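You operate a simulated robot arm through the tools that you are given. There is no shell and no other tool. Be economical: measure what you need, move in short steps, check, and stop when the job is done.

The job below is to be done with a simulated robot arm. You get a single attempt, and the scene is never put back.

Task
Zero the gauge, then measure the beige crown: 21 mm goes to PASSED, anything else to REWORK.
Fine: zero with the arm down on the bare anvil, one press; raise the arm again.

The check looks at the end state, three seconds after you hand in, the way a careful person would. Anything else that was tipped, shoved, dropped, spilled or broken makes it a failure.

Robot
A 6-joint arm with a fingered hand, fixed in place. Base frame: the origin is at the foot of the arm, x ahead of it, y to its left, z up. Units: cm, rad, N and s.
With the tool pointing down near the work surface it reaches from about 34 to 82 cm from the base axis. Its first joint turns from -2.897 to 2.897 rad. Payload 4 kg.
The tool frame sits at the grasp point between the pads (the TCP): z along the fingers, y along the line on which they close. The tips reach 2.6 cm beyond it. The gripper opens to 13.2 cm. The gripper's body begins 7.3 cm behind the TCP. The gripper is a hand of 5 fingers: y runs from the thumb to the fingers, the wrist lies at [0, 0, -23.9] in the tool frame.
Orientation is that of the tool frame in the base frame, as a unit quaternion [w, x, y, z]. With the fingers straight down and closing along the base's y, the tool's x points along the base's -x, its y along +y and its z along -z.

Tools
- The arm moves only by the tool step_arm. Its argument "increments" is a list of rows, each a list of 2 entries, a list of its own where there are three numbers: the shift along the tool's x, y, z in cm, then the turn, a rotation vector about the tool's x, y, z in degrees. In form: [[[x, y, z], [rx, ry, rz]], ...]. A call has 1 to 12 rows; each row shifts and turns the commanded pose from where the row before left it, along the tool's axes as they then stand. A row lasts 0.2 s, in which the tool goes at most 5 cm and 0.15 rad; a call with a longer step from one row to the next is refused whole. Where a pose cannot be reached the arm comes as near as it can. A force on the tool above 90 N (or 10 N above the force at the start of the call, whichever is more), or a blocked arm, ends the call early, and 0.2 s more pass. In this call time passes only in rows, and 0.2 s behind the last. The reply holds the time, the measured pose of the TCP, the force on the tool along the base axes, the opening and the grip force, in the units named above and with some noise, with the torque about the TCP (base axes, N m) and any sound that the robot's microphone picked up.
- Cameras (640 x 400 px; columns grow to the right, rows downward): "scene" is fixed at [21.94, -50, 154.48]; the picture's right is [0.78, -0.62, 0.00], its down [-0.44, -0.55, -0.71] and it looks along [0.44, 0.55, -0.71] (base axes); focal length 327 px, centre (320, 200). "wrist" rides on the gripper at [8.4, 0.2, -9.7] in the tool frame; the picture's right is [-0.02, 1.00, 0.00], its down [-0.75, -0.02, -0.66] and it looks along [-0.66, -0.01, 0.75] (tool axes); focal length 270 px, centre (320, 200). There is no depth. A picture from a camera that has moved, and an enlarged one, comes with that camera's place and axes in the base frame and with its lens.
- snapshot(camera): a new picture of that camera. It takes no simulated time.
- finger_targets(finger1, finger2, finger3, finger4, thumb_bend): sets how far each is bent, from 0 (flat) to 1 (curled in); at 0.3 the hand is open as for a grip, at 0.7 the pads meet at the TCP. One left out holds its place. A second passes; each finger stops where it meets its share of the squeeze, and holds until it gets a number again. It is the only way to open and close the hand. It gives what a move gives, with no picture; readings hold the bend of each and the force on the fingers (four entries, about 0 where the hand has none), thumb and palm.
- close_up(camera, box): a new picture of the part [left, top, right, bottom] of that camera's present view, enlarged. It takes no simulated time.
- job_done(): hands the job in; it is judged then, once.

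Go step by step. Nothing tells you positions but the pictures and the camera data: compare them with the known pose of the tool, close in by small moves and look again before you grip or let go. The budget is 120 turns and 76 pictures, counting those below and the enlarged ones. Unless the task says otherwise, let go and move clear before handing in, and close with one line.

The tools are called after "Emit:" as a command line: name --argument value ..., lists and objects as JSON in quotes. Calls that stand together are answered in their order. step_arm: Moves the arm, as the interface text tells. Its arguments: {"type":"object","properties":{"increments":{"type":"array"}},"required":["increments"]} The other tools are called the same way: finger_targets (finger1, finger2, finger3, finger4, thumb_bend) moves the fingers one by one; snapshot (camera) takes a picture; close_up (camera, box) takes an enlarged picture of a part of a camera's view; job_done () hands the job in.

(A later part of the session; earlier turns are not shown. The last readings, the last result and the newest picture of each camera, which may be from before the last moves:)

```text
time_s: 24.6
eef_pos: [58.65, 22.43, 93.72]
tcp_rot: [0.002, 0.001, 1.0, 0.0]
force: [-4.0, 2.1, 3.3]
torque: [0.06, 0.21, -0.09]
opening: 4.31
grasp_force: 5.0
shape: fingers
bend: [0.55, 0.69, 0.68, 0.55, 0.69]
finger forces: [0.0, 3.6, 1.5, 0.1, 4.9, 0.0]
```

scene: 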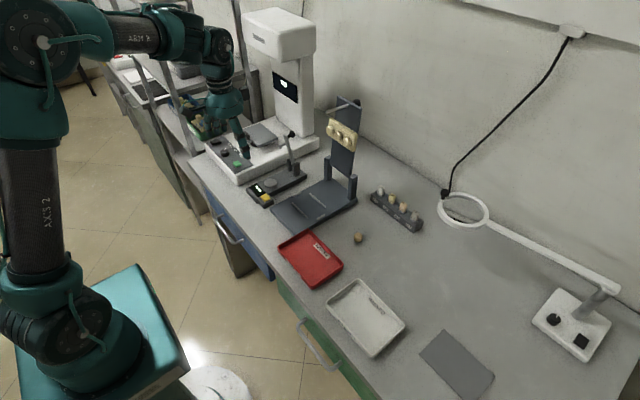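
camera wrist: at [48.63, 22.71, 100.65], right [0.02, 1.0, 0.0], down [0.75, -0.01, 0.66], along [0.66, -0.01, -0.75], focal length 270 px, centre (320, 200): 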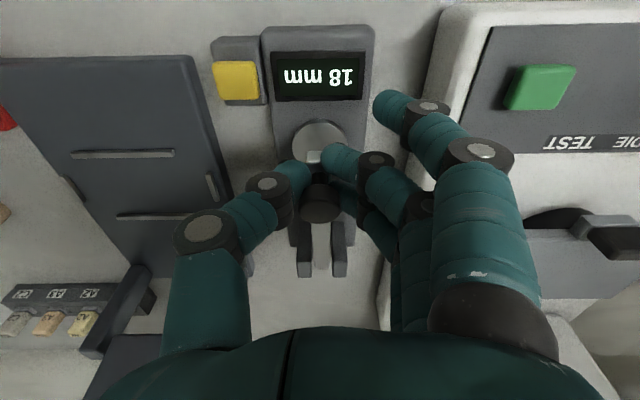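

Forces are low again; I'll continue the arc up.

Emit:
step_arm --increments '[[[-0.75, 0, -0.85], [0, 0, 0]], [[-0.83, 0, -0.76], [0, 0, 0]], [[-0.91, 0, -0.68], [0, 0, 0]], [[-0.97, 0, -0.58], [0, 0, 0]]]'

Emit:
step_arm --increments '[[[-1.02, 0, -0.5], [0, 0, 0]], [[-1.06, 0, -0.4], [0, 0, 0]], [[-1.09, 0, -0.3], [0, 0, 0]]]'

Emit:
close_up --camera "scene" --box '[230, 100, 330, 220]'

```text
time_s: 25.6
eef_pos: [62.18, 22.5, 96.58]
tcp_rot: [0.0, -0.001, 1.0, 0.0]
force: [-2.4, 0.9, 3.0]
torque: [-0.03, 0.13, -0.02]
opening: 4.3
grasp_force: 4.3
shape: fingers
bend: [0.55, 0.68, 0.68, 0.55, 0.69]
finger forces: [0.0, 3.2, 1.6, 0.0, 4.2, 0.1]
```

```text
time_s: 26.4
eef_pos: [65.24, 22.52, 97.74]
tcp_rot: [0.0, 0.0, 1.0, 0.0]
force: [-2.2, 2.5, 1.9]
torque: [0.05, 0.05, -0.04]
opening: 4.23
grasp_force: 4.3
shape: fingers
bend: [0.55, 0.68, 0.68, 0.55, 0.69]
finger forces: [0.0, 4.0, 1.2, 0.0, 3.0, 0.1]
```

```text
3.33 times, centred on (280, 160) of scene
camera zoom: at [21.94, -50.0, 154.48], right [0.78, -0.62, 0.0], down [-0.44, -0.55, -0.71], along [0.44, 0.55, -0.71], focal length 1090 px, centre (453, 333)
```

zoom: 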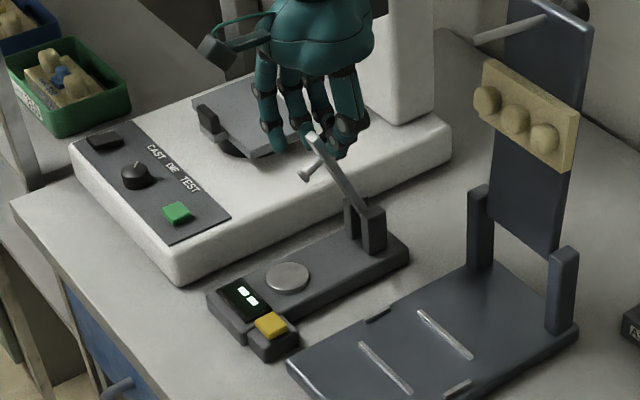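

The arm is nearly up and the gauge hasn't moved. Last bit to its original position.

Emit:
step_arm --increments '[[[-1.1, 0, -0.2], [0, 0, 0]], [[-1.1, 0, -0.1], [0, 0, 0]], [[-1.0, 0, 0], [0, 0, 0]]]'

Emit:
finger_targets --finger1 0.4 --finger2 0.4 --finger3 0.4 --finger4 0.4 --thumb_bend 0.4

Emit:
snapshot --camera "wrist"

```text
time_s: 27.2
eef_pos: [68.54, 22.5, 97.77]
tcp_rot: [-0.001, 0.0, 1.0, 0.0]
force: [-1.4, 2.1, 1.4]
torque: [0.06, 0.05, -0.02]
opening: 4.24
grasp_force: 3.1
shape: fingers
bend: [0.55, 0.68, 0.69, 0.55, 0.69]
finger forces: [0.0, 3.1, 1.3, 0.1, 2.4, 0.1]
```

```text
time_s: 28.2
eef_pos: [68.47, 22.5, 97.96]
tcp_rot: [0.0, 0.0, 1.0, 0.0]
force: [-0.2, 0.1, -0.4]
torque: [-0.03, -0.02, -0.02]
opening: 10.63
grasp_force: 0.0
shape: fingers
bend: [0.4, 0.4, 0.4, 0.4, 0.4]
finger forces: [0.0, 0.0, 0.1, 0.1, 0.1, 0.0]
```

```text
34 pictures are left
camera wrist: at [59.99, 22.7, 107.7], right [0.02, 1.0, 0.0], down [0.75, -0.02, 0.66], along [0.66, -0.01, -0.75], focal length 270 px, centre (320, 200)
```

wrist: 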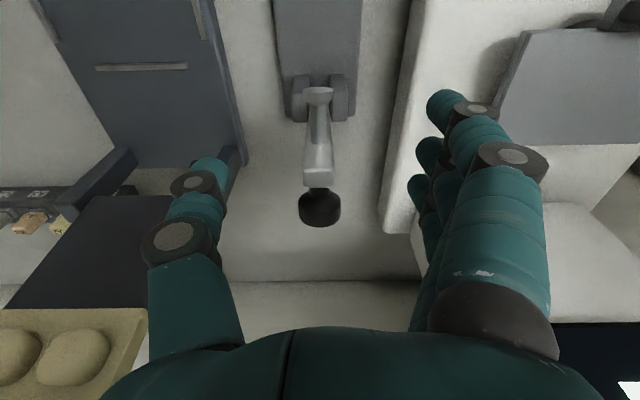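

The knob is free and the arm stays up. Now I'll go around to the crown at about (67, -11, 80.5): up, back, then across.

Emit:
step_arm --increments '[[[0, 0, -4.5], [0, 0, 0]], [[0, 0, -4.5], [0, 0, 0]], [[4.5, 0, -1], [0, 0, 0]], [[4.5, 0, 0], [0, 0, 0]], [[2, -4.4, 0], [0, 0, 0]], [[0, -4.9, 0], [0, 0, 0]], [[0, -4.9, 0], [0, 0, 0]], [[0, -4.9, 0], [0, 0, 0]], [[0, -4.9, 0], [0, 0, 0]], [[0, -4.9, 0], [0, 0, 0]], [[0, -4.6, 0], [0, 0, 0]]]'

Emit:
step_arm --increments '[[[0, 0, 4], [0, 0, 0]], [[-2, 0, 4], [0, 0, 0]]]'

Emit:
snapshot --camera "wrist"

```text
time_s: 30.6
eef_pos: [57.47, -10.96, 107.94]
tcp_rot: [-0.001, -0.001, 1.0, 0.0]
force: [-0.5, -0.1, 0.1]
torque: [0.01, 0.04, -0.04]
opening: 10.66
grasp_force: 0.1
shape: fingers
bend: [0.4, 0.4, 0.4, 0.4, 0.4]
finger forces: [0.1, 0.1, 0.0, 0.0, 0.0, 0.1]
```

```text
time_s: 31.2
eef_pos: [59.45, -11.04, 99.97]
tcp_rot: [0.0, 0.0, 1.0, 0.001]
force: [0.0, 0.2, -0.4]
torque: [0.0, -0.04, 0.04]
opening: 10.66
grasp_force: 0.0
shape: fingers
bend: [0.4, 0.4, 0.4, 0.4, 0.4]
finger forces: [0.1, 0.0, 0.1, 0.0, 0.0, 0.0]
```

```text
33 pictures are left
camera wrist: at [50.93, -10.79, 109.79], right [0.02, 1.0, 0.0], down [0.75, -0.02, 0.66], along [0.66, -0.01, -0.75], focal length 270 px, centre (320, 200)
```

wrist: 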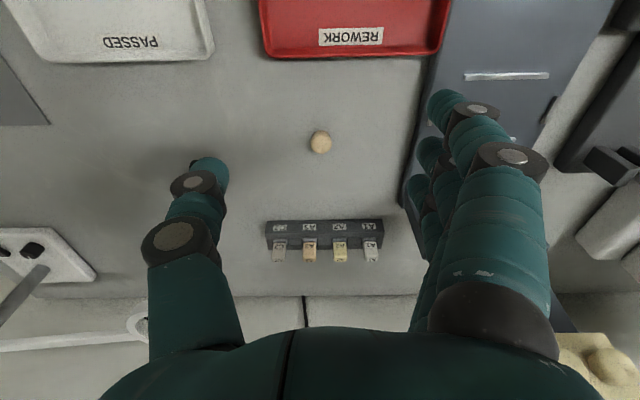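

The crown is at about (67.2, -11.0), centred between the fingers. I'll half-close the hand and go over it, part-way down.

Emit:
finger_targets --finger1 0.55 --finger2 0.56 --finger3 0.56 --finger4 0.55 --thumb_bend 0.56

Emit:
step_arm --increments '[[[-3.0, 0, 3], [0, 0, 0]], [[-3.0, 0, 3], [0, 0, 0]], [[-1.7, 0, 3], [0, 0, 0]], [[0, 0, 3], [0, 0, 0]], [[0, 0, 1.5], [0, 0, 0]]]'

Emit:
snapshot --camera "wrist"

Emit:
close_up --camera "scene" --box '[310, 180, 420, 270]'

```text
time_s: 32.2
eef_pos: [59.49, -11.0, 99.96]
tcp_rot: [0.001, 0.0, 1.0, 0.002]
force: [0.4, -0.4, 0.4]
torque: [-0.01, -0.02, -0.02]
opening: 5.9
grasp_force: 0.0
shape: fingers
bend: [0.55, 0.56, 0.56, 0.55, 0.56]
finger forces: [0.0, 0.0, 0.1, 0.0, 0.0, 0.0]
```

```text
time_s: 33.4
eef_pos: [67.11, -10.91, 86.41]
tcp_rot: [0.0, 0.0, 1.0, 0.0]
force: [-0.1, -0.4, 0.7]
torque: [0.01, 0.04, -0.02]
opening: 5.89
grasp_force: 0.0
shape: fingers
bend: [0.55, 0.56, 0.56, 0.55, 0.56]
finger forces: [0.1, 0.0, 0.1, 0.0, 0.0, 0.0]
```

```text
32 pictures are left
camera wrist: at [58.7, -10.73, 96.16], right [0.02, 1.0, 0.0], down [0.75, -0.02, 0.66], along [0.66, -0.01, -0.75], focal length 270 px, centre (320, 200)
```

wrist: 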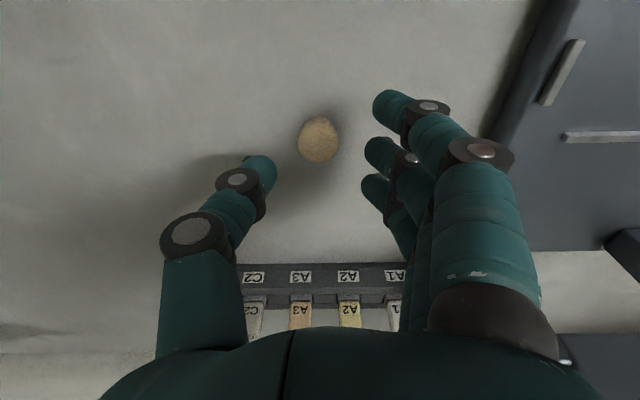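

```text
4.44 times, centred on (365, 225) of scene
camera zoom: at [21.94, -50.0, 154.48], right [0.78, -0.62, 0.0], down [-0.44, -0.55, -0.71], along [0.44, 0.55, -0.71], focal length 1453 px, centre (120, 89)
```

zoom: 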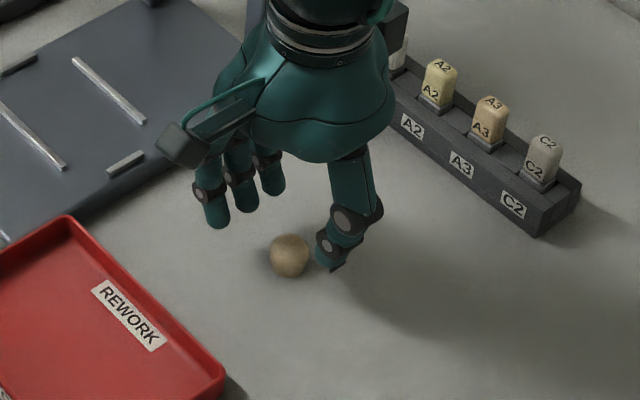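

Aligned. Descending to near grasp height.

Emit:
step_arm --increments '[[[-0.1, -0.05, 1.5], [0, 0, 0]], [[0, 0, 1.0], [0, 0, 0]], [[0, 0, 0.7], [0, 0, 0]]]'

Emit:
snapshot --camera "wrist"

Emit:
close_up --camera "scene" --box '[330, 200, 400, 260]'

```text
time_s: 34.2
eef_pos: [67.35, -11.11, 83.37]
tcp_rot: [0.001, 0.0, 1.0, 0.0]
force: [-1.0, -0.6, 7.1]
torque: [-0.3, 0.05, -0.04]
opening: 5.9
grasp_force: 3.3
shape: fingers
bend: [0.55, 0.56, 0.56, 0.55, 0.56]
finger forces: [0.1, 0.0, 0.0, 0.1, 6.7, 0.1]
```

```text
30 pictures are left
camera wrist: at [58.77, -10.88, 93.06], right [0.02, 1.0, 0.0], down [0.75, -0.02, 0.66], along [0.66, -0.01, -0.75], focal length 270 px, centre (320, 200)
```

wrist: 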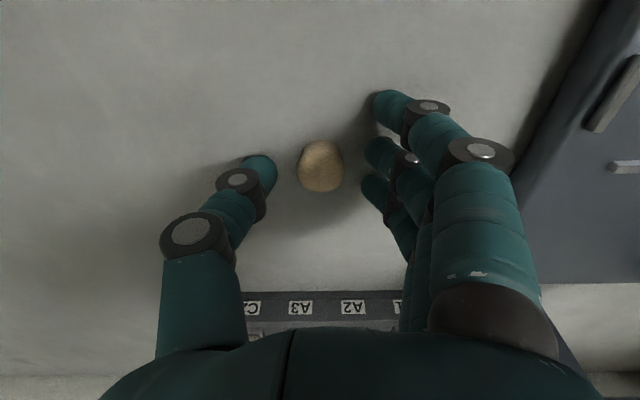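

```text
6.67 times, centred on (365, 230) of scene
camera zoom: at [21.94, -50.0, 154.48], right [0.78, -0.62, 0.0], down [-0.44, -0.55, -0.71], along [0.44, 0.55, -0.71], focal length 2180 px, centre (20, 0)
```

zoom: 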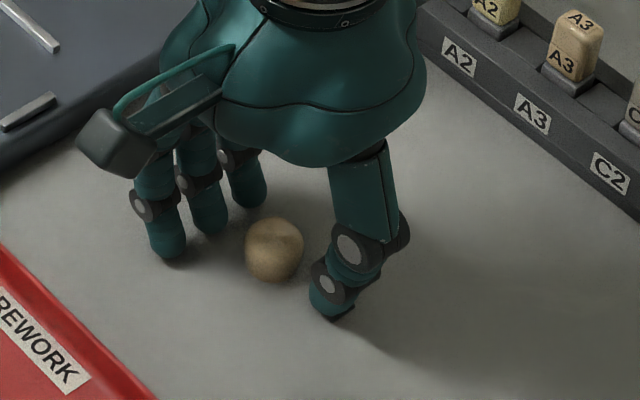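

The thumb tip just touches the bench. I'll lift slightly, close partway, then settle lower before squeezing.

Emit:
step_arm --increments '[[[0, 0, -0.4], [0, 0, 0]]]'

Emit:
finger_targets --finger1 0.57 --finger2 0.61 --finger3 0.61 --finger4 0.57 --thumb_bend 0.61

Emit:
step_arm --increments '[[[0, 0, 0.3], [0, 0, 0]], [[0, 0, 0.3], [0, 0, 0]]]'

Emit:
close_up --camera "wrist" --box '[200, 80, 440, 240]'

```text
time_s: 34.6
eef_pos: [67.28, -11.06, 83.67]
tcp_rot: [0.0, -0.001, 1.0, 0.001]
force: [-0.1, 0.9, -0.7]
torque: [0.02, 0.0, -0.02]
opening: 5.88
grasp_force: 0.0
shape: fingers
bend: [0.55, 0.56, 0.56, 0.55, 0.56]
finger forces: [0.0, 0.1, 0.0, 0.0, 0.1, 0.0]
```

```text
time_s: 35.6
eef_pos: [67.25, -10.99, 83.65]
tcp_rot: [0.001, -0.001, 1.0, 0.0]
force: [-0.4, -0.4, -0.1]
torque: [0.03, -0.02, -0.01]
opening: 5.07
grasp_force: 0.1
shape: fingers
bend: [0.56, 0.61, 0.61, 0.56, 0.61]
finger forces: [0.0, 0.0, 0.0, 0.0, 0.1, 0.0]
```

```text
time_s: 36.2
eef_pos: [67.24, -11.06, 83.17]
tcp_rot: [0.001, 0.0, 1.0, 0.0]
force: [-4.9, 0.7, 20.8]
torque: [0.67, 0.31, 0.11]
opening: 5.05
grasp_force: 10.1
shape: fingers
bend: [0.58, 0.61, 0.61, 0.57, 0.61]
finger forces: [11.8, 0.1, 0.0, 8.1, 0.6, 0.0]
```

```text
2.50 times, centred on (320, 160) of wrist
camera zoom: at [58.78, -10.9, 92.97], right [0.02, 1.0, 0.0], down [0.75, -0.01, 0.66], along [0.66, -0.01, -0.75], focal length 676 px, centre (320, 300)
```

zoom: 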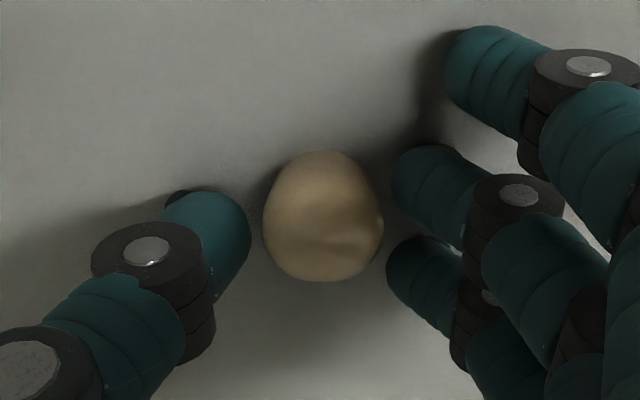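

The outer fingers reached the bench; I'll lift, tuck them a little and then close on the crown.

Emit:
step_arm --increments '[[[0, 0, -0.4], [0, 0, 0]]]'

Emit:
finger_targets --finger1 0.64 --finger4 0.64

Emit:
step_arm --increments '[[[0, 0, 0.35], [0, 0, 0]]]'

Emit:
finger_targets --finger2 0.68 --finger3 0.68 --thumb_bend 0.68

Emit:
close_up --camera "wrist" --box '[200, 80, 440, 240]'

```text
time_s: 36.6
eef_pos: [67.13, -11.05, 83.3]
tcp_rot: [-0.001, 0.0, 1.0, 0.0]
force: [0.1, -0.8, 0.2]
torque: [0.0, 0.0, 0.01]
opening: 5.03
grasp_force: 0.0
shape: fingers
bend: [0.56, 0.61, 0.61, 0.56, 0.61]
finger forces: [0.0, 0.0, 0.1, 0.1, 0.1, 0.0]
```

```text
time_s: 37.6
eef_pos: [67.23, -11.06, 83.45]
tcp_rot: [0.0, 0.0, 1.0, 0.0]
force: [-0.1, -0.2, 0.1]
torque: [-0.01, -0.01, -0.02]
opening: 3.96
grasp_force: 0.0
shape: fingers
bend: [0.64, 0.61, 0.61, 0.64, 0.61]
finger forces: [0.0, 0.0, 0.1, 0.0, 0.0, 0.0]
```

```text
time_s: 38.0
eef_pos: [67.2, -11.09, 83.24]
tcp_rot: [0.0, 0.0, 1.0, -0.001]
force: [-2.3, -1.5, 11.0]
torque: [-0.36, 0.09, -0.09]
opening: 3.93
grasp_force: 5.0
shape: fingers
bend: [0.64, 0.61, 0.61, 0.64, 0.61]
finger forces: [0.0, 0.1, 0.1, 0.1, 10.7, 0.0]
```

```text
time_s: 39.0
eef_pos: [67.15, -11.02, 83.06]
tcp_rot: [0.0, 0.0, 1.0, 0.0]
force: [1.3, -1.7, 3.4]
torque: [-0.12, -0.03, -0.01]
opening: 3.68
grasp_force: 7.4
shape: fingers
bend: [0.64, 0.64, 0.65, 0.64, 0.66]
finger forces: [0.0, 3.7, 2.3, 0.0, 8.7, 0.0]
```

```text
2.50 times, centred on (320, 160) of wrist
camera zoom: at [58.76, -10.88, 92.83], right [0.02, 1.0, 0.0], down [0.75, -0.02, 0.66], along [0.66, -0.01, -0.75], focal length 676 px, centre (320, 300)
```

zoom: 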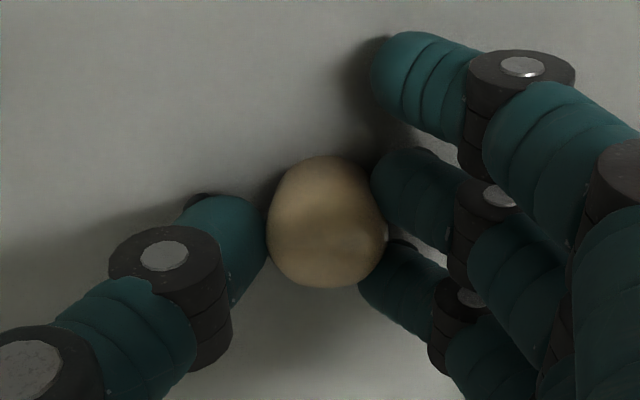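

The crown is held between thumb and the two middle fingers. A slightly firmer squeeze, then a small test lift.

Emit:
finger_targets --finger2 0.72 --finger3 0.72 --thumb_bend 0.72

Emit:
step_arm --increments '[[[0, 0, -0.5], [0, 0, 0]], [[0, 0, -0.5], [0, 0, 0]], [[0, 0, -1], [0, 0, 0]]]'

Emit:
close_up --camera "wrist" --box '[200, 80, 440, 240]'

Emit:
close_up --camera "scene" --box '[330, 200, 400, 260]'

```text
time_s: 40.0
eef_pos: [67.23, -11.03, 82.96]
tcp_rot: [0.0, 0.0, 1.0, -0.001]
force: [0.5, 0.4, -0.1]
torque: [0.01, 0.0, 0.0]
opening: 3.64
grasp_force: 12.6
shape: fingers
bend: [0.64, 0.66, 0.68, 0.64, 0.67]
finger forces: [0.0, 7.1, 5.7, 0.1, 12.1, 0.0]
```

```text
time_s: 40.8
eef_pos: [67.23, -11.11, 85.13]
tcp_rot: [-0.001, -0.001, 1.0, 0.0]
force: [-0.4, -0.4, 0.0]
torque: [-0.01, 0.02, -0.03]
opening: 3.65
grasp_force: 12.9
shape: fingers
bend: [0.64, 0.66, 0.68, 0.64, 0.67]
finger forces: [0.0, 7.1, 5.6, 0.0, 12.1, 0.0]
```

```text
2.50 times, centred on (320, 160) of wrist
camera zoom: at [58.75, -10.88, 94.84], right [0.02, 1.0, 0.0], down [0.75, -0.02, 0.66], along [0.66, -0.01, -0.75], focal length 676 px, centre (320, 300)
```

zoom: 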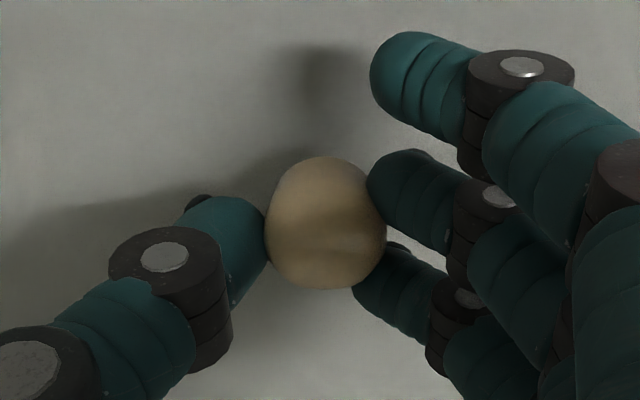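

```text
6.67 times, centred on (365, 230) of scene
camera zoom: at [21.94, -50.0, 154.48], right [0.78, -0.62, 0.0], down [-0.44, -0.55, -0.71], along [0.44, 0.55, -0.71], focal length 2180 px, centre (20, 0)
```

zoom: 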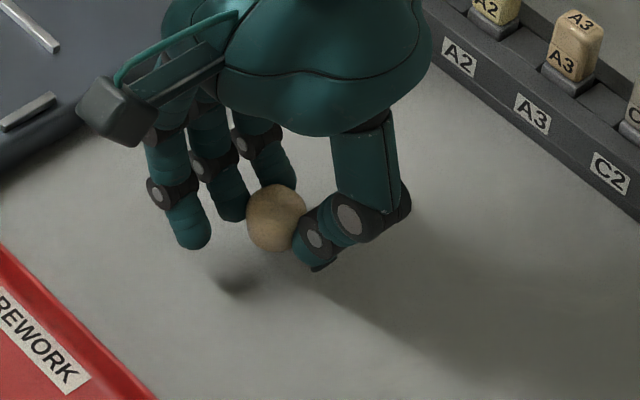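

Held securely. I'll carry it up, back, and across to above the anvil (59.4, 22.6).

Emit:
step_arm --increments '[[[0, 0, -3.5], [0, 0, 0]], [[0, 0, -3.5], [0, 0, 0]], [[3, 0, -3], [0, 0, 0]], [[3.5, 0, -3], [0, 0, 0]], [[3.5, 2, -2], [0, 0, 0]], [[0, 4, 0], [0, 0, 0]], [[0, 4.5, 0], [0, 0, 0]], [[0, 4.5, 0], [0, 0, 0]], [[0, 4.5, 0], [0, 0, 0]], [[0, 4.5, 0], [0, 0, 0]], [[0, 4.5, 0], [0, 0, 0]], [[0, 4.0, 0], [0, 0, 0]]]'

Emit:
step_arm --increments '[[[-1.1, 1.1, 2], [0, 0, 0]], [[-1.1, 0, 3], [0, 0, 0]], [[0, 0, 3], [0, 0, 0]], [[0, 0, 2], [0, 0, 0]]]'

Emit:
snapshot --camera "wrist"

Emit:
close_up --camera "scene" --box '[230, 100, 330, 220]'

```text
time_s: 43.4
eef_pos: [57.28, 21.45, 100.07]
tcp_rot: [0.0, 0.001, 1.0, 0.0]
force: [0.1, 0.5, -0.6]
torque: [-0.02, 0.01, 0.0]
opening: 3.63
grasp_force: 12.8
shape: fingers
bend: [0.64, 0.67, 0.69, 0.64, 0.67]
finger forces: [0.0, 7.1, 5.8, 0.0, 11.9, 0.0]
```

```text
time_s: 44.4
eef_pos: [59.39, 22.53, 90.17]
tcp_rot: [0.0, -0.001, 1.0, 0.001]
force: [0.4, 0.1, -0.7]
torque: [-0.01, 0.0, 0.01]
opening: 3.63
grasp_force: 12.7
shape: fingers
bend: [0.64, 0.67, 0.69, 0.64, 0.67]
finger forces: [0.0, 7.3, 5.9, 0.0, 11.8, 0.0]
```

```text
24 pictures are left
camera wrist: at [51.0, 22.7, 99.89], right [0.02, 1.0, 0.0], down [0.75, -0.02, 0.66], along [0.66, -0.01, -0.75], focal length 270 px, centre (320, 200)
```

wrist: 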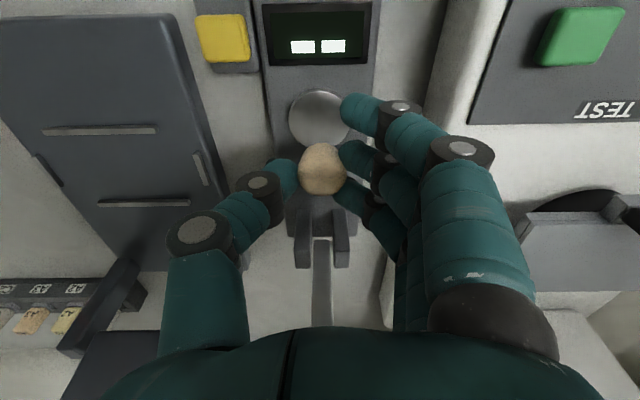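

```text
3.33 times, centred on (280, 160) of scene
camera zoom: at [21.94, -50.0, 154.48], right [0.78, -0.62, 0.0], down [-0.44, -0.55, -0.71], along [0.44, 0.55, -0.71], focal length 1090 px, centre (453, 333)
```

zoom: 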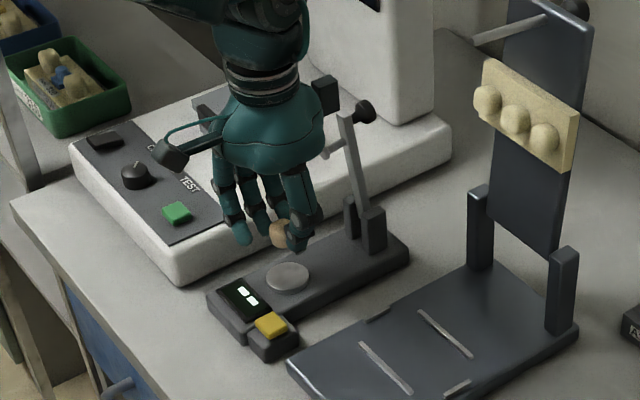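

Crown and anvil line up to within a few mm. I'll lower gently until contact.

Emit:
step_arm --increments '[[[0, 0, 1.5], [0, 0, 0]], [[0, 0, 1.5], [0, 0, 0]]]'

Emit:
step_arm --increments '[[[0, 0, 0.4], [0, 0, 0]], [[0, 0, 0.3], [0, 0, 0]]]'

Emit:
close_up --camera "scene" --box '[240, 140, 310, 200]'

```text
time_s: 45.0
eef_pos: [59.44, 22.46, 87.15]
tcp_rot: [0.0, 0.0, 1.0, 0.0]
force: [0.7, -0.1, 0.0]
torque: [0.01, 0.05, -0.02]
opening: 3.64
grasp_force: 12.5
shape: fingers
bend: [0.64, 0.67, 0.69, 0.64, 0.67]
finger forces: [0.1, 7.3, 5.9, 0.0, 11.9, 0.0]
```

```text
time_s: 45.6
eef_pos: [59.3, 22.68, 86.39]
tcp_rot: [0.0, 0.001, 1.0, -0.001]
force: [0.2, 0.5, -0.2]
torque: [0.0, -0.01, -0.02]
opening: 3.62
grasp_force: 12.1
shape: fingers
bend: [0.64, 0.67, 0.69, 0.64, 0.67]
finger forces: [0.1, 7.2, 5.9, 0.1, 11.8, 0.1]
```

```text
6.67 times, centred on (275, 170) of scene
camera zoom: at [21.94, -50.0, 154.48], right [0.78, -0.62, 0.0], down [-0.44, -0.55, -0.71], along [0.44, 0.55, -0.71], focal length 2180 px, centre (620, 400)
```

zoom: 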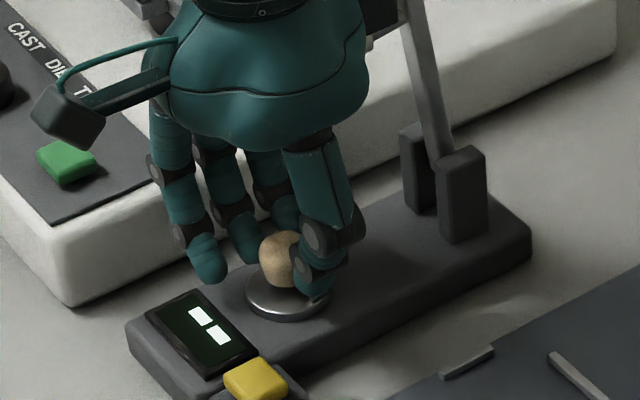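

Near the anvil. I'll continue in small steps to contact.

Emit:
step_arm --increments '[[[0, 0, 0.25], [0, 0, 0]], [[0, 0, 0.25], [0, 0, 0]]]'

Emit:
step_arm --increments '[[[0, 0, 0.2], [0, 0, 0]]]'

Emit:
step_arm --increments '[[[0, 0, 0.15], [0, 0, 0]]]'

```text
time_s: 46.2
eef_pos: [59.38, 22.56, 85.99]
tcp_rot: [0.0, 0.0, 1.0, 0.0]
force: [0.0, -0.3, -0.2]
torque: [0.0, -0.05, 0.0]
opening: 3.62
grasp_force: 12.3
shape: fingers
bend: [0.64, 0.67, 0.69, 0.64, 0.67]
finger forces: [0.1, 7.2, 5.9, 0.0, 11.8, 0.2]
```

```text
time_s: 46.6
eef_pos: [59.41, 22.64, 85.78]
tcp_rot: [-0.001, -0.001, 1.0, 0.0]
force: [0.0, 0.4, 1.7]
torque: [0.02, 0.01, -0.02]
opening: 3.64
grasp_force: 12.8
shape: fingers
bend: [0.64, 0.67, 0.69, 0.64, 0.67]
finger forces: [0.1, 8.1, 5.8, 0.0, 12.3, 0.1]
```

```text
time_s: 47.0
eef_pos: [59.5, 22.72, 85.69]
tcp_rot: [0.001, 0.0, 1.0, 0.0]
force: [-1.1, 1.7, 11.7]
torque: [0.13, 0.14, 0.01]
opening: 3.63
grasp_force: 16.6
shape: fingers
bend: [0.64, 0.69, 0.69, 0.64, 0.67]
finger forces: [0.1, 14.2, 6.2, 0.1, 13.1, 0.1]
```

Contact on the anvil. I'll ease off by 1 mm and open the fingers gently.

Emit:
step_arm --increments '[[[0, 0, -0.12], [0, 0, 0]]]'

Emit:
finger_targets --finger2 0.61 --finger3 0.61 --thumb_bend 0.61

Emit:
close_up --camera "wrist" --box '[200, 60, 440, 240]'

```text
time_s: 47.4
eef_pos: [59.41, 22.57, 85.72]
tcp_rot: [0.0, 0.0, 1.0, -0.001]
force: [0.2, 1.3, 7.7]
torque: [0.08, 0.04, -0.01]
opening: 3.64
grasp_force: 14.8
shape: fingers
bend: [0.64, 0.69, 0.69, 0.64, 0.67]
finger forces: [0.0, 10.6, 6.5, 0.0, 12.5, 0.2]
```

```text
time_s: 48.4
eef_pos: [59.43, 22.61, 85.69]
tcp_rot: [0.001, 0.001, 1.0, 0.0]
force: [0.3, -1.9, 18.0]
torque: [0.25, 0.1, 0.0]
opening: 3.95
grasp_force: 9.1
shape: fingers
bend: [0.64, 0.67, 0.66, 0.64, 0.61]
finger forces: [0.0, 11.6, 6.2, 0.0, 0.6, 0.1]
```

```text
2.22 times, centred on (320, 150) of wrist
camera zoom: at [50.97, 22.73, 95.5], right [0.02, 1.0, 0.0], down [0.75, -0.02, 0.66], along [0.66, -0.01, -0.75], focal length 601 px, centre (320, 311)
```

zoom: 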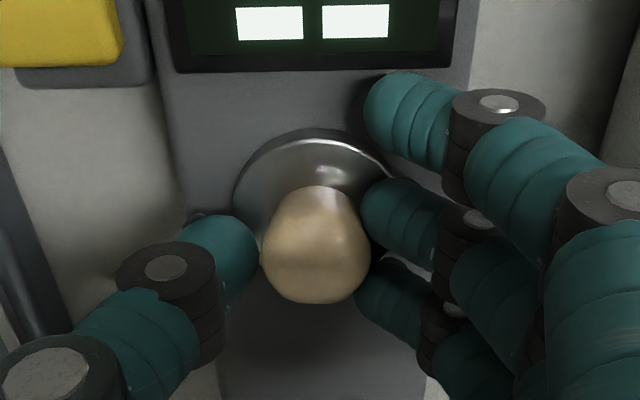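

The middle fingers are resting on the anvil. I'll rise slightly to free them, and check the crown's centring from the scene view.

Emit:
step_arm --increments '[[[0, 0, -0.2], [0, 0, 0]], [[0, 0, -0.2], [0, 0, 0]]]'

Emit:
finger_targets --finger2 0.6 --finger3 0.6 --thumb_bend 0.6 --finger1 0.6 --finger4 0.6

Emit:
step_arm --increments '[[[0, 0, -0.5], [0, 0, 0]], [[0, 0, -2], [0, 0, 0]], [[0, 0, -3], [0, 0, 0]]]'

Emit:
close_up --camera "scene" --box '[245, 140, 305, 200]'

Emit:
close_up --camera "wrist" --box '[240, 40, 400, 200]'

```text
time_s: 49.0
eef_pos: [59.43, 22.47, 85.94]
tcp_rot: [-0.001, 0.0, 1.0, 0.0]
force: [-0.3, -0.5, -0.7]
torque: [0.0, -0.01, 0.01]
opening: 3.95
grasp_force: 0.1
shape: fingers
bend: [0.64, 0.61, 0.61, 0.64, 0.61]
finger forces: [0.1, 0.0, 0.0, 0.1, 0.0, 0.0]
```

```text
time_s: 50.0
eef_pos: [59.44, 22.55, 86.14]
tcp_rot: [0.0, 0.0, 1.0, 0.0]
force: [-0.4, 0.0, 0.7]
torque: [0.02, -0.02, -0.01]
opening: 4.48
grasp_force: 0.1
shape: fingers
bend: [0.6, 0.6, 0.6, 0.6, 0.6]
finger forces: [0.0, 0.0, 0.0, 0.1, 0.1, 0.1]
```

```text
time_s: 50.8
eef_pos: [59.38, 22.56, 91.7]
tcp_rot: [-0.001, -0.001, 1.0, 0.0]
force: [0.9, -0.2, 0.4]
torque: [0.0, -0.01, 0.04]
opening: 4.47
grasp_force: 0.0
shape: fingers
bend: [0.6, 0.6, 0.6, 0.6, 0.6]
finger forces: [0.0, 0.0, 0.0, 0.1, 0.0, 0.0]
```

```text
6.67 times, centred on (275, 170) of scene
camera zoom: at [21.94, -50.0, 154.48], right [0.78, -0.62, 0.0], down [-0.44, -0.55, -0.71], along [0.44, 0.55, -0.71], focal length 2180 px, centre (620, 400)
```

zoom: 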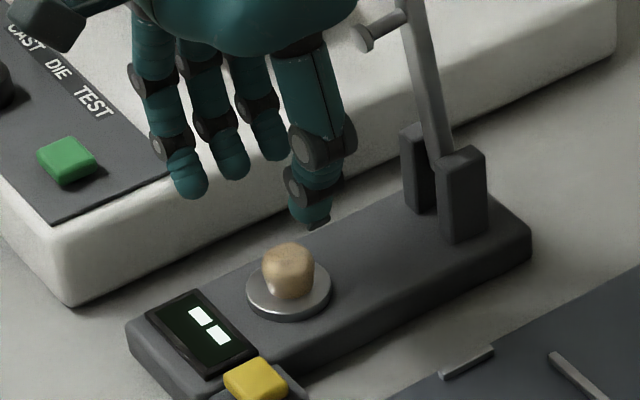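

```text
2.50 times, centred on (320, 120) of wrist
camera zoom: at [50.96, 22.65, 101.32], right [0.02, 1.0, 0.0], down [0.75, -0.02, 0.66], along [0.66, -0.01, -0.75], focal length 676 px, centre (320, 400)
```

zoom: 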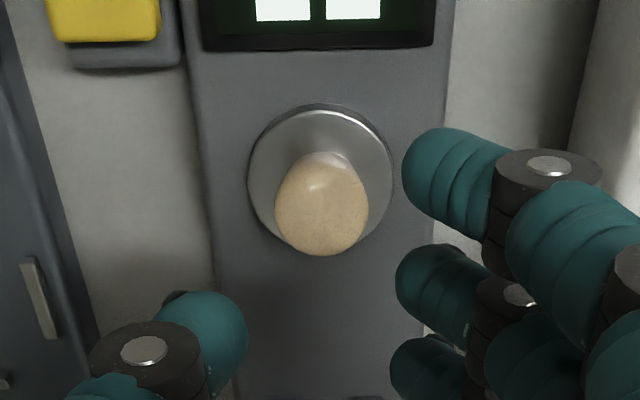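

The crown sits well centred on the anvil. Now I'll return to the knob: up, forward, open, and down around it.

Emit:
step_arm --increments '[[[0, 0, -4.5], [0, 0, 0]], [[0, 0, -4.5], [0, 0, 0]], [[0, 0, -4.5], [0, 0, 0]], [[0, 0, -2.8], [0, 0, 0]], [[-4.8, 0, 0], [0, 0, 0]], [[-4.8, 0, 0], [0, 0, 0]]]'

Emit:
finger_targets --finger1 0.5 --finger2 0.5 --finger3 0.5 --finger4 0.5 --thumb_bend 0.5

Emit:
step_arm --increments '[[[0, 0, 3.5], [0, 0, 0]], [[0, 0, 3.5], [0, 0, 0]], [[0, 0, 2.9], [0, 0, 0]]]'

Emit:
snapshot --camera "wrist"

```text
time_s: 52.2
eef_pos: [69.18, 22.53, 107.75]
tcp_rot: [0.0, 0.0, 1.0, 0.0]
force: [-0.5, 0.1, 0.6]
torque: [0.0, -0.02, 0.02]
opening: 4.45
grasp_force: 0.1
shape: fingers
bend: [0.6, 0.6, 0.6, 0.6, 0.6]
finger forces: [0.1, 0.1, 0.0, 0.1, 0.0, 0.0]
```

```text
time_s: 53.2
eef_pos: [69.17, 22.58, 107.84]
tcp_rot: [0.001, 0.0, 1.0, 0.0]
force: [0.1, -0.2, 0.4]
torque: [0.02, -0.03, 0.0]
opening: 7.4
grasp_force: 0.1
shape: fingers
bend: [0.5, 0.5, 0.5, 0.5, 0.5]
finger forces: [0.0, 0.1, 0.0, 0.0, 0.1, 0.1]
```

```text
time_s: 54.0
eef_pos: [69.03, 22.57, 97.97]
tcp_rot: [0.0, 0.0, 1.0, 0.0]
force: [0.0, 0.2, -0.5]
torque: [0.01, 0.02, -0.02]
opening: 7.4
grasp_force: 0.2
shape: fingers
bend: [0.5, 0.5, 0.5, 0.5, 0.5]
finger forces: [0.0, 0.0, 0.0, 0.1, 0.1, 0.0]
```

```text
18 pictures are left
camera wrist: at [60.56, 22.77, 107.73], right [0.02, 1.0, 0.0], down [0.75, -0.02, 0.66], along [0.66, -0.01, -0.75], focal length 270 px, centre (320, 200)
```

wrist: 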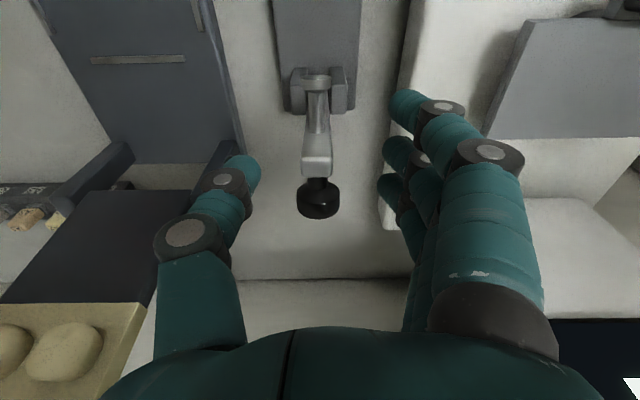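

The knob is at the TCP. I'll grip it and retrace the arc down.

Emit:
finger_targets --finger1 0.55 --finger2 0.7 --finger3 0.7 --finger4 0.55 --thumb_bend 0.7

Emit:
step_arm --increments '[[[1.1, 0, 0], [0, 0, 0]], [[1.15, 0, 0.03], [0, 0, 0]], [[1.15, 0, 0.12], [0, 0, 0]], [[1.13, 0, 0.22], [0, 0, 0]]]'

Emit:
step_arm --increments '[[[1.09, 0, 0.33], [0, 0, 0]], [[1.06, 0, 0.43], [0, 0, 0]], [[1.0, 0, 0.52], [0, 0, 0]]]'

```text
time_s: 55.0
eef_pos: [69.01, 22.55, 97.91]
tcp_rot: [0.0, -0.001, 1.0, 0.0]
force: [-0.9, -1.9, -3.7]
torque: [0.01, 0.02, -0.04]
opening: 4.45
grasp_force: 4.6
shape: fingers
bend: [0.55, 0.67, 0.69, 0.55, 0.68]
finger forces: [0.0, 2.2, 0.7, 0.0, 5.8, 0.1]
```

```text
time_s: 56.0
eef_pos: [64.56, 22.55, 97.62]
tcp_rot: [0.0, 0.0, 1.0, 0.0]
force: [2.3, 1.5, -5.4]
torque: [0.06, -0.06, -0.03]
opening: 4.28
grasp_force: 3.7
shape: fingers
bend: [0.55, 0.67, 0.69, 0.55, 0.69]
finger forces: [0.0, 2.1, 2.0, 0.0, 2.6, 0.1]
```

```text
time_s: 56.8
eef_pos: [61.46, 22.56, 96.18]
tcp_rot: [0.0, 0.0, 1.0, -0.001]
force: [4.8, 2.0, -7.2]
torque: [0.04, -0.13, -0.04]
opening: 4.3
grasp_force: 5.1
shape: fingers
bend: [0.55, 0.67, 0.68, 0.55, 0.68]
finger forces: [0.0, 2.4, 5.1, 0.0, 3.5, 0.1]
```

Emit:
step_arm --increments '[[[0.85, 0, 0.75], [0, 0, 0]], [[0.8, 0, 0.8], [0, 0, 0]], [[0.7, 0, 0.85], [0, 0, 0]]]'

Emit:
step_arm --increments '[[[0.55, 0, 0.7], [0, 0, 0]]]'

Emit:
close_up --camera "scene" --box '[240, 140, 310, 210]'

```text
time_s: 57.6
eef_pos: [59.05, 22.56, 93.87]
tcp_rot: [-0.001, -0.001, 1.0, 0.0]
force: [3.8, 2.3, -3.4]
torque: [0.1, -0.11, -0.06]
opening: 4.31
grasp_force: 4.1
shape: fingers
bend: [0.55, 0.67, 0.68, 0.55, 0.69]
finger forces: [0.1, 2.5, 2.5, 0.0, 2.4, 0.1]
```

```text
time_s: 58.0
eef_pos: [58.47, 22.5, 93.15]
tcp_rot: [0.0, 0.0, 1.0, -0.001]
force: [4.6, 2.6, -3.0]
torque: [0.03, -0.1, -0.04]
opening: 4.29
grasp_force: 3.8
shape: fingers
bend: [0.55, 0.67, 0.68, 0.55, 0.69]
finger forces: [0.1, 2.3, 2.9, 0.0, 2.2, 0.0]
```

```text
5.71 times, centred on (275, 175) of scene
camera zoom: at [21.94, -50.0, 154.48], right [0.78, -0.62, 0.0], down [-0.44, -0.55, -0.71], along [0.44, 0.55, -0.71], focal length 1868 px, centre (577, 343)
```

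zoom: 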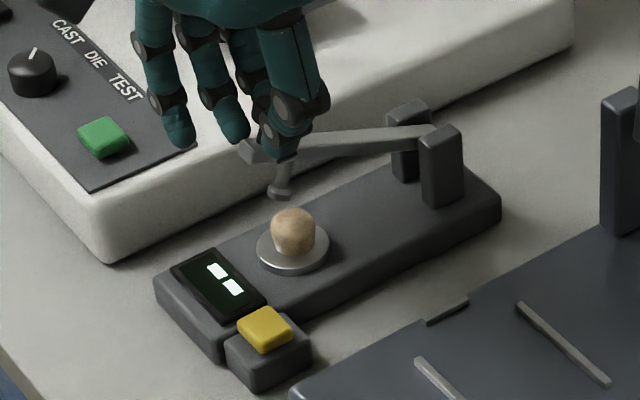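

The plunger is coming down over the crown with a small gap left. Continuing in small steps.

Emit:
step_arm --increments '[[[0.42, 0, 0.6], [0, 0, 0]]]'

Emit:
step_arm --increments '[[[0.3, 0, 0.5], [0, 0, 0]]]'

Emit:
close_up --camera "scene" --box '[240, 140, 310, 210]'

```text
time_s: 58.4
eef_pos: [57.96, 22.52, 92.59]
tcp_rot: [0.0, 0.0, 1.0, 0.0]
force: [4.5, 1.7, -3.0]
torque: [0.09, -0.02, -0.01]
opening: 4.26
grasp_force: 3.5
shape: fingers
bend: [0.55, 0.67, 0.68, 0.55, 0.69]
finger forces: [0.1, 2.3, 2.8, 0.0, 2.0, 0.0]
```

```text
time_s: 58.8
eef_pos: [57.77, 22.51, 92.05]
tcp_rot: [0.001, 0.0, 1.0, -0.001]
force: [3.1, 1.7, -2.0]
torque: [0.03, -0.02, -0.03]
opening: 4.27
grasp_force: 2.8
shape: fingers
bend: [0.55, 0.67, 0.68, 0.55, 0.69]
finger forces: [0.0, 1.9, 1.9, 0.0, 1.8, 0.0]
```

```text
5.71 times, centred on (275, 175) of scene
camera zoom: at [21.94, -50.0, 154.48], right [0.78, -0.62, 0.0], down [-0.44, -0.55, -0.71], along [0.44, 0.55, -0.71], focal length 1868 px, centre (577, 343)
```

zoom: 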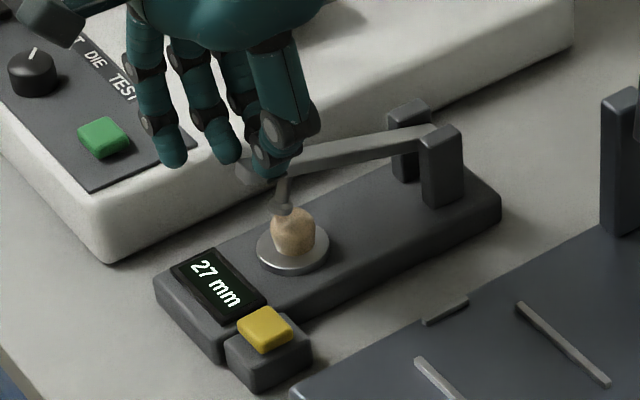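

Reading 27 mm, not yet resting on the crown. A little lower.

Emit:
step_arm --increments '[[[0.2, 0, 0.4], [0, 0, 0]]]'

Emit:
step_arm --increments '[[[0.12, 0, 0.3], [0, 0, 0]]]'

Emit:
close_up --camera "scene" --box '[240, 140, 310, 210]'

```text
time_s: 59.2
eef_pos: [57.54, 22.56, 91.72]
tcp_rot: [0.0, 0.0, 1.0, 0.0]
force: [2.2, 1.9, -1.1]
torque: [0.04, -0.01, -0.04]
opening: 4.26
grasp_force: 3.0
shape: fingers
bend: [0.55, 0.67, 0.68, 0.55, 0.69]
finger forces: [0.1, 1.7, 1.8, 0.1, 1.8, 0.0]
```

```text
time_s: 59.6
eef_pos: [57.47, 22.45, 91.35]
tcp_rot: [0.0, 0.0, 1.0, 0.0]
force: [0.6, 1.9, 0.0]
torque: [0.09, -0.01, -0.04]
opening: 4.27
grasp_force: 3.0
shape: fingers
bend: [0.55, 0.67, 0.68, 0.55, 0.69]
finger forces: [0.0, 1.6, 1.4, 0.0, 1.8, 0.0]
```

```text
5.71 times, centred on (275, 175) of scene
camera zoom: at [21.94, -50.0, 154.48], right [0.78, -0.62, 0.0], down [-0.44, -0.55, -0.71], along [0.44, 0.55, -0.71], focal length 1868 px, centre (577, 343)
```

zoom: 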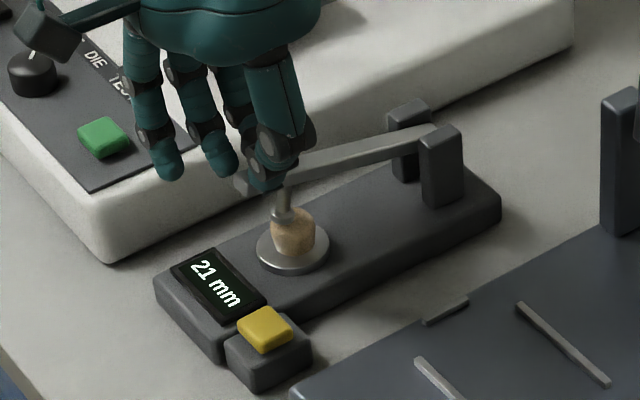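

21 mm, but I must be sure it is actually resting. A tiny further push to see whether it goes lower.

Emit:
step_arm --increments '[[[0.06, 0, 0.25], [0, 0, 0]]]'

Emit:
close_up --camera "scene" --box '[240, 140, 310, 210]'

```text
time_s: 60.0
eef_pos: [57.37, 22.64, 91.24]
tcp_rot: [0.0, 0.0, 1.0, 0.0]
force: [-0.4, 0.8, -0.4]
torque: [-0.01, 0.02, -0.02]
opening: 4.25
grasp_force: 2.2
shape: fingers
bend: [0.55, 0.68, 0.68, 0.55, 0.69]
finger forces: [0.1, 1.7, 1.2, 0.0, 2.5, 0.0]
```

```text
5.71 times, centred on (275, 175) of scene
camera zoom: at [21.94, -50.0, 154.48], right [0.78, -0.62, 0.0], down [-0.44, -0.55, -0.71], along [0.44, 0.55, -0.71], focal length 1868 px, centre (577, 343)
```

zoom: 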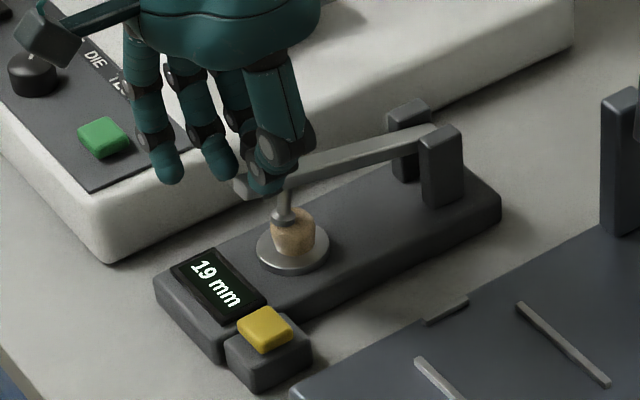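

Now 19 mm, so it wasn't resting yet. I'll go a bit further and watch the force.

Emit:
step_arm --increments '[[[0.05, 0, 0.2], [0, 0, 0]]]'

Emit:
step_arm --increments '[[[0.03, 0, 0.15], [0, 0, 0]]]'

Emit:
close_up --camera "scene" --box '[250, 150, 300, 200]'

```text
time_s: 60.4
eef_pos: [57.36, 22.55, 91.05]
tcp_rot: [0.001, 0.0, 1.0, 0.0]
force: [0.1, 0.8, 3.5]
torque: [0.07, 0.0, -0.02]
opening: 4.25
grasp_force: 3.2
shape: fingers
bend: [0.55, 0.68, 0.69, 0.55, 0.69]
finger forces: [0.0, 3.4, 0.9, 0.1, 1.8, 0.0]
```

```text
time_s: 60.8
eef_pos: [57.28, 22.68, 90.83]
tcp_rot: [0.0, 0.0, 1.0, 0.0]
force: [0.2, 3.0, 6.5]
torque: [0.11, -0.05, -0.04]
opening: 4.2
grasp_force: 4.6
shape: fingers
bend: [0.55, 0.69, 0.7, 0.55, 0.69]
finger forces: [0.0, 4.0, 3.2, 0.1, 2.0, 0.0]
```

```text
8.00 times, centred on (275, 175) of scene
camera zoom: at [21.94, -50.0, 154.48], right [0.78, -0.62, 0.0], down [-0.44, -0.55, -0.71], along [0.44, 0.55, -0.71], focal length 2616 px, centre (680, 400)
```

zoom: 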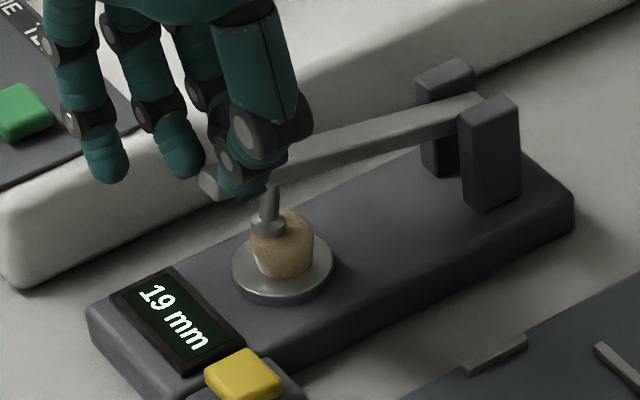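

The force now rises and the reading stays at 19 mm. I'll let go of the knob and read the settled value.

Emit:
finger_targets --finger2 0.57 --finger3 0.57 --thumb_bend 0.57

Emit:
close_up --camera "scene" --box '[245, 140, 315, 200]'

```text
time_s: 61.8
eef_pos: [57.21, 22.57, 90.85]
tcp_rot: [0.001, 0.0, 1.0, 0.0]
force: [0.4, 0.4, -0.1]
torque: [0.04, -0.03, 0.04]
opening: 5.8
grasp_force: 0.1
shape: fingers
bend: [0.55, 0.56, 0.56, 0.55, 0.56]
finger forces: [0.0, 0.0, 0.0, 0.0, 0.0, 0.0]
```

```text
6.67 times, centred on (280, 170) of scene
camera zoom: at [21.94, -50.0, 154.48], right [0.78, -0.62, 0.0], down [-0.44, -0.55, -0.71], along [0.44, 0.55, -0.71], focal length 2180 px, centre (587, 400)
```

zoom: 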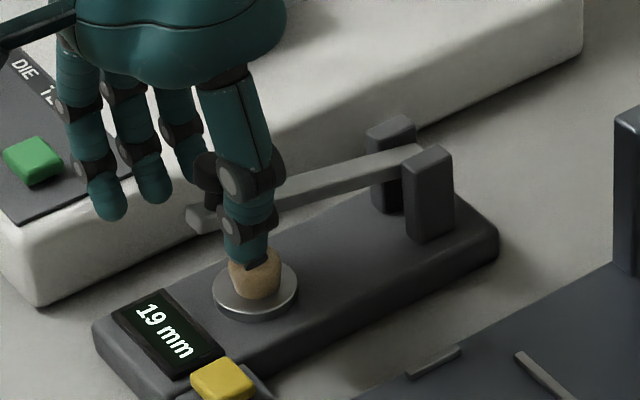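

It settles at 19 mm, so the crown goes to REWORK. I'll re-grip the knob and raise the arm.

Emit:
finger_targets --finger2 0.7 --finger3 0.7 --thumb_bend 0.7

Emit:
step_arm --increments '[[[-0.15, 0, -0.5], [0, 0, 0]], [[-0.35, 0, -0.7], [0, 0, 0]]]'

Emit:
step_arm --increments '[[[-0.45, 0, -0.7], [0, 0, 0]], [[-0.6, 0, -0.8], [0, 0, 0]]]'

```text
time_s: 62.8
eef_pos: [57.23, 22.54, 90.89]
tcp_rot: [0.001, 0.0, 1.0, 0.0]
force: [0.0, -0.3, -0.1]
torque: [0.04, 0.01, 0.0]
opening: 4.4
grasp_force: 4.2
shape: fingers
bend: [0.55, 0.67, 0.68, 0.55, 0.68]
finger forces: [0.0, 2.1, 1.6, 0.0, 4.0, 0.0]
```

```text
time_s: 63.4
eef_pos: [57.72, 22.53, 92.05]
tcp_rot: [0.0, 0.0, 1.0, 0.0]
force: [-4.0, 0.2, 0.7]
torque: [0.04, 0.08, 0.0]
opening: 4.39
grasp_force: 3.7
shape: fingers
bend: [0.55, 0.67, 0.69, 0.55, 0.68]
finger forces: [0.0, 3.6, 1.3, 0.0, 3.6, 0.0]
```

```text
time_s: 64.0
eef_pos: [58.77, 22.49, 93.51]
tcp_rot: [0.0, 0.001, 1.0, 0.0]
force: [-4.7, 0.5, 2.0]
torque: [0.01, 0.1, -0.06]
opening: 4.36
grasp_force: 4.4
shape: fingers
bend: [0.55, 0.67, 0.69, 0.55, 0.69]
finger forces: [0.0, 3.6, 1.3, 0.1, 5.1, 0.0]
```

Emit:
step_arm --increments '[[[-0.73, 0, -0.85], [0, 0, 0]], [[-0.83, 0, -0.78], [0, 0, 0]], [[-0.91, 0, -0.7], [0, 0, 0]], [[-0.97, 0, -0.6], [0, 0, 0]]]'

Emit:
step_arm --increments '[[[-1.02, 0, -0.5], [0, 0, 0]], [[-1.06, 0, -0.4], [0, 0, 0]], [[-1.09, 0, -0.3], [0, 0, 0]]]'

Emit:
step_arm --increments '[[[-1.1, 0, -0.2], [0, 0, 0]], [[-1.1, 0, -0.1], [0, 0, 0]], [[-1.1, 0, 0.0], [0, 0, 0]], [[-0.3, 0, 0.0], [0, 0, 0]]]'

Emit:
close_up --camera "scene" --box '[240, 110, 330, 210]'

```text
time_s: 65.0
eef_pos: [62.12, 22.62, 96.5]
tcp_rot: [-0.001, 0.001, 1.0, 0.001]
force: [-2.9, 0.1, 1.9]
torque: [0.03, 0.1, -0.03]
opening: 4.36
grasp_force: 5.1
shape: fingers
bend: [0.55, 0.68, 0.68, 0.55, 0.69]
finger forces: [0.1, 3.5, 1.8, 0.0, 4.9, 0.0]
```

```text
time_s: 65.8
eef_pos: [65.42, 22.63, 97.75]
tcp_rot: [0.0, 0.0, 1.0, 0.0]
force: [-0.5, 0.8, 0.4]
torque: [0.04, 0.08, -0.03]
opening: 4.31
grasp_force: 4.1
shape: fingers
bend: [0.55, 0.68, 0.69, 0.55, 0.69]
finger forces: [0.0, 3.7, 1.4, 0.0, 3.4, 0.0]
```

```text
time_s: 66.8
eef_pos: [69.08, 22.59, 97.91]
tcp_rot: [-0.001, 0.001, 1.0, 0.001]
force: [-7.5, 0.8, -1.4]
torque: [0.06, 0.15, -0.02]
opening: 4.27
grasp_force: 4.3
shape: fingers
bend: [0.55, 0.68, 0.69, 0.55, 0.69]
finger forces: [0.1, 2.9, 1.0, 0.0, 5.3, 0.0]
```

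```text
4.00 times, centred on (285, 160) of scene
camera zoom: at [21.94, -50.0, 154.48], right [0.78, -0.62, 0.0], down [-0.44, -0.55, -0.71], along [0.44, 0.55, -0.71], focal length 1308 px, centre (460, 360)
```

zoom: 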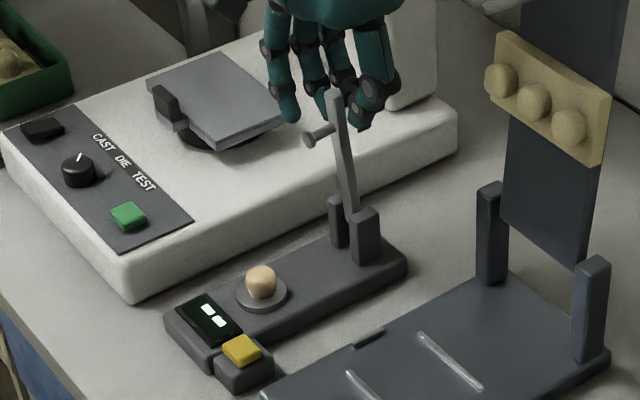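

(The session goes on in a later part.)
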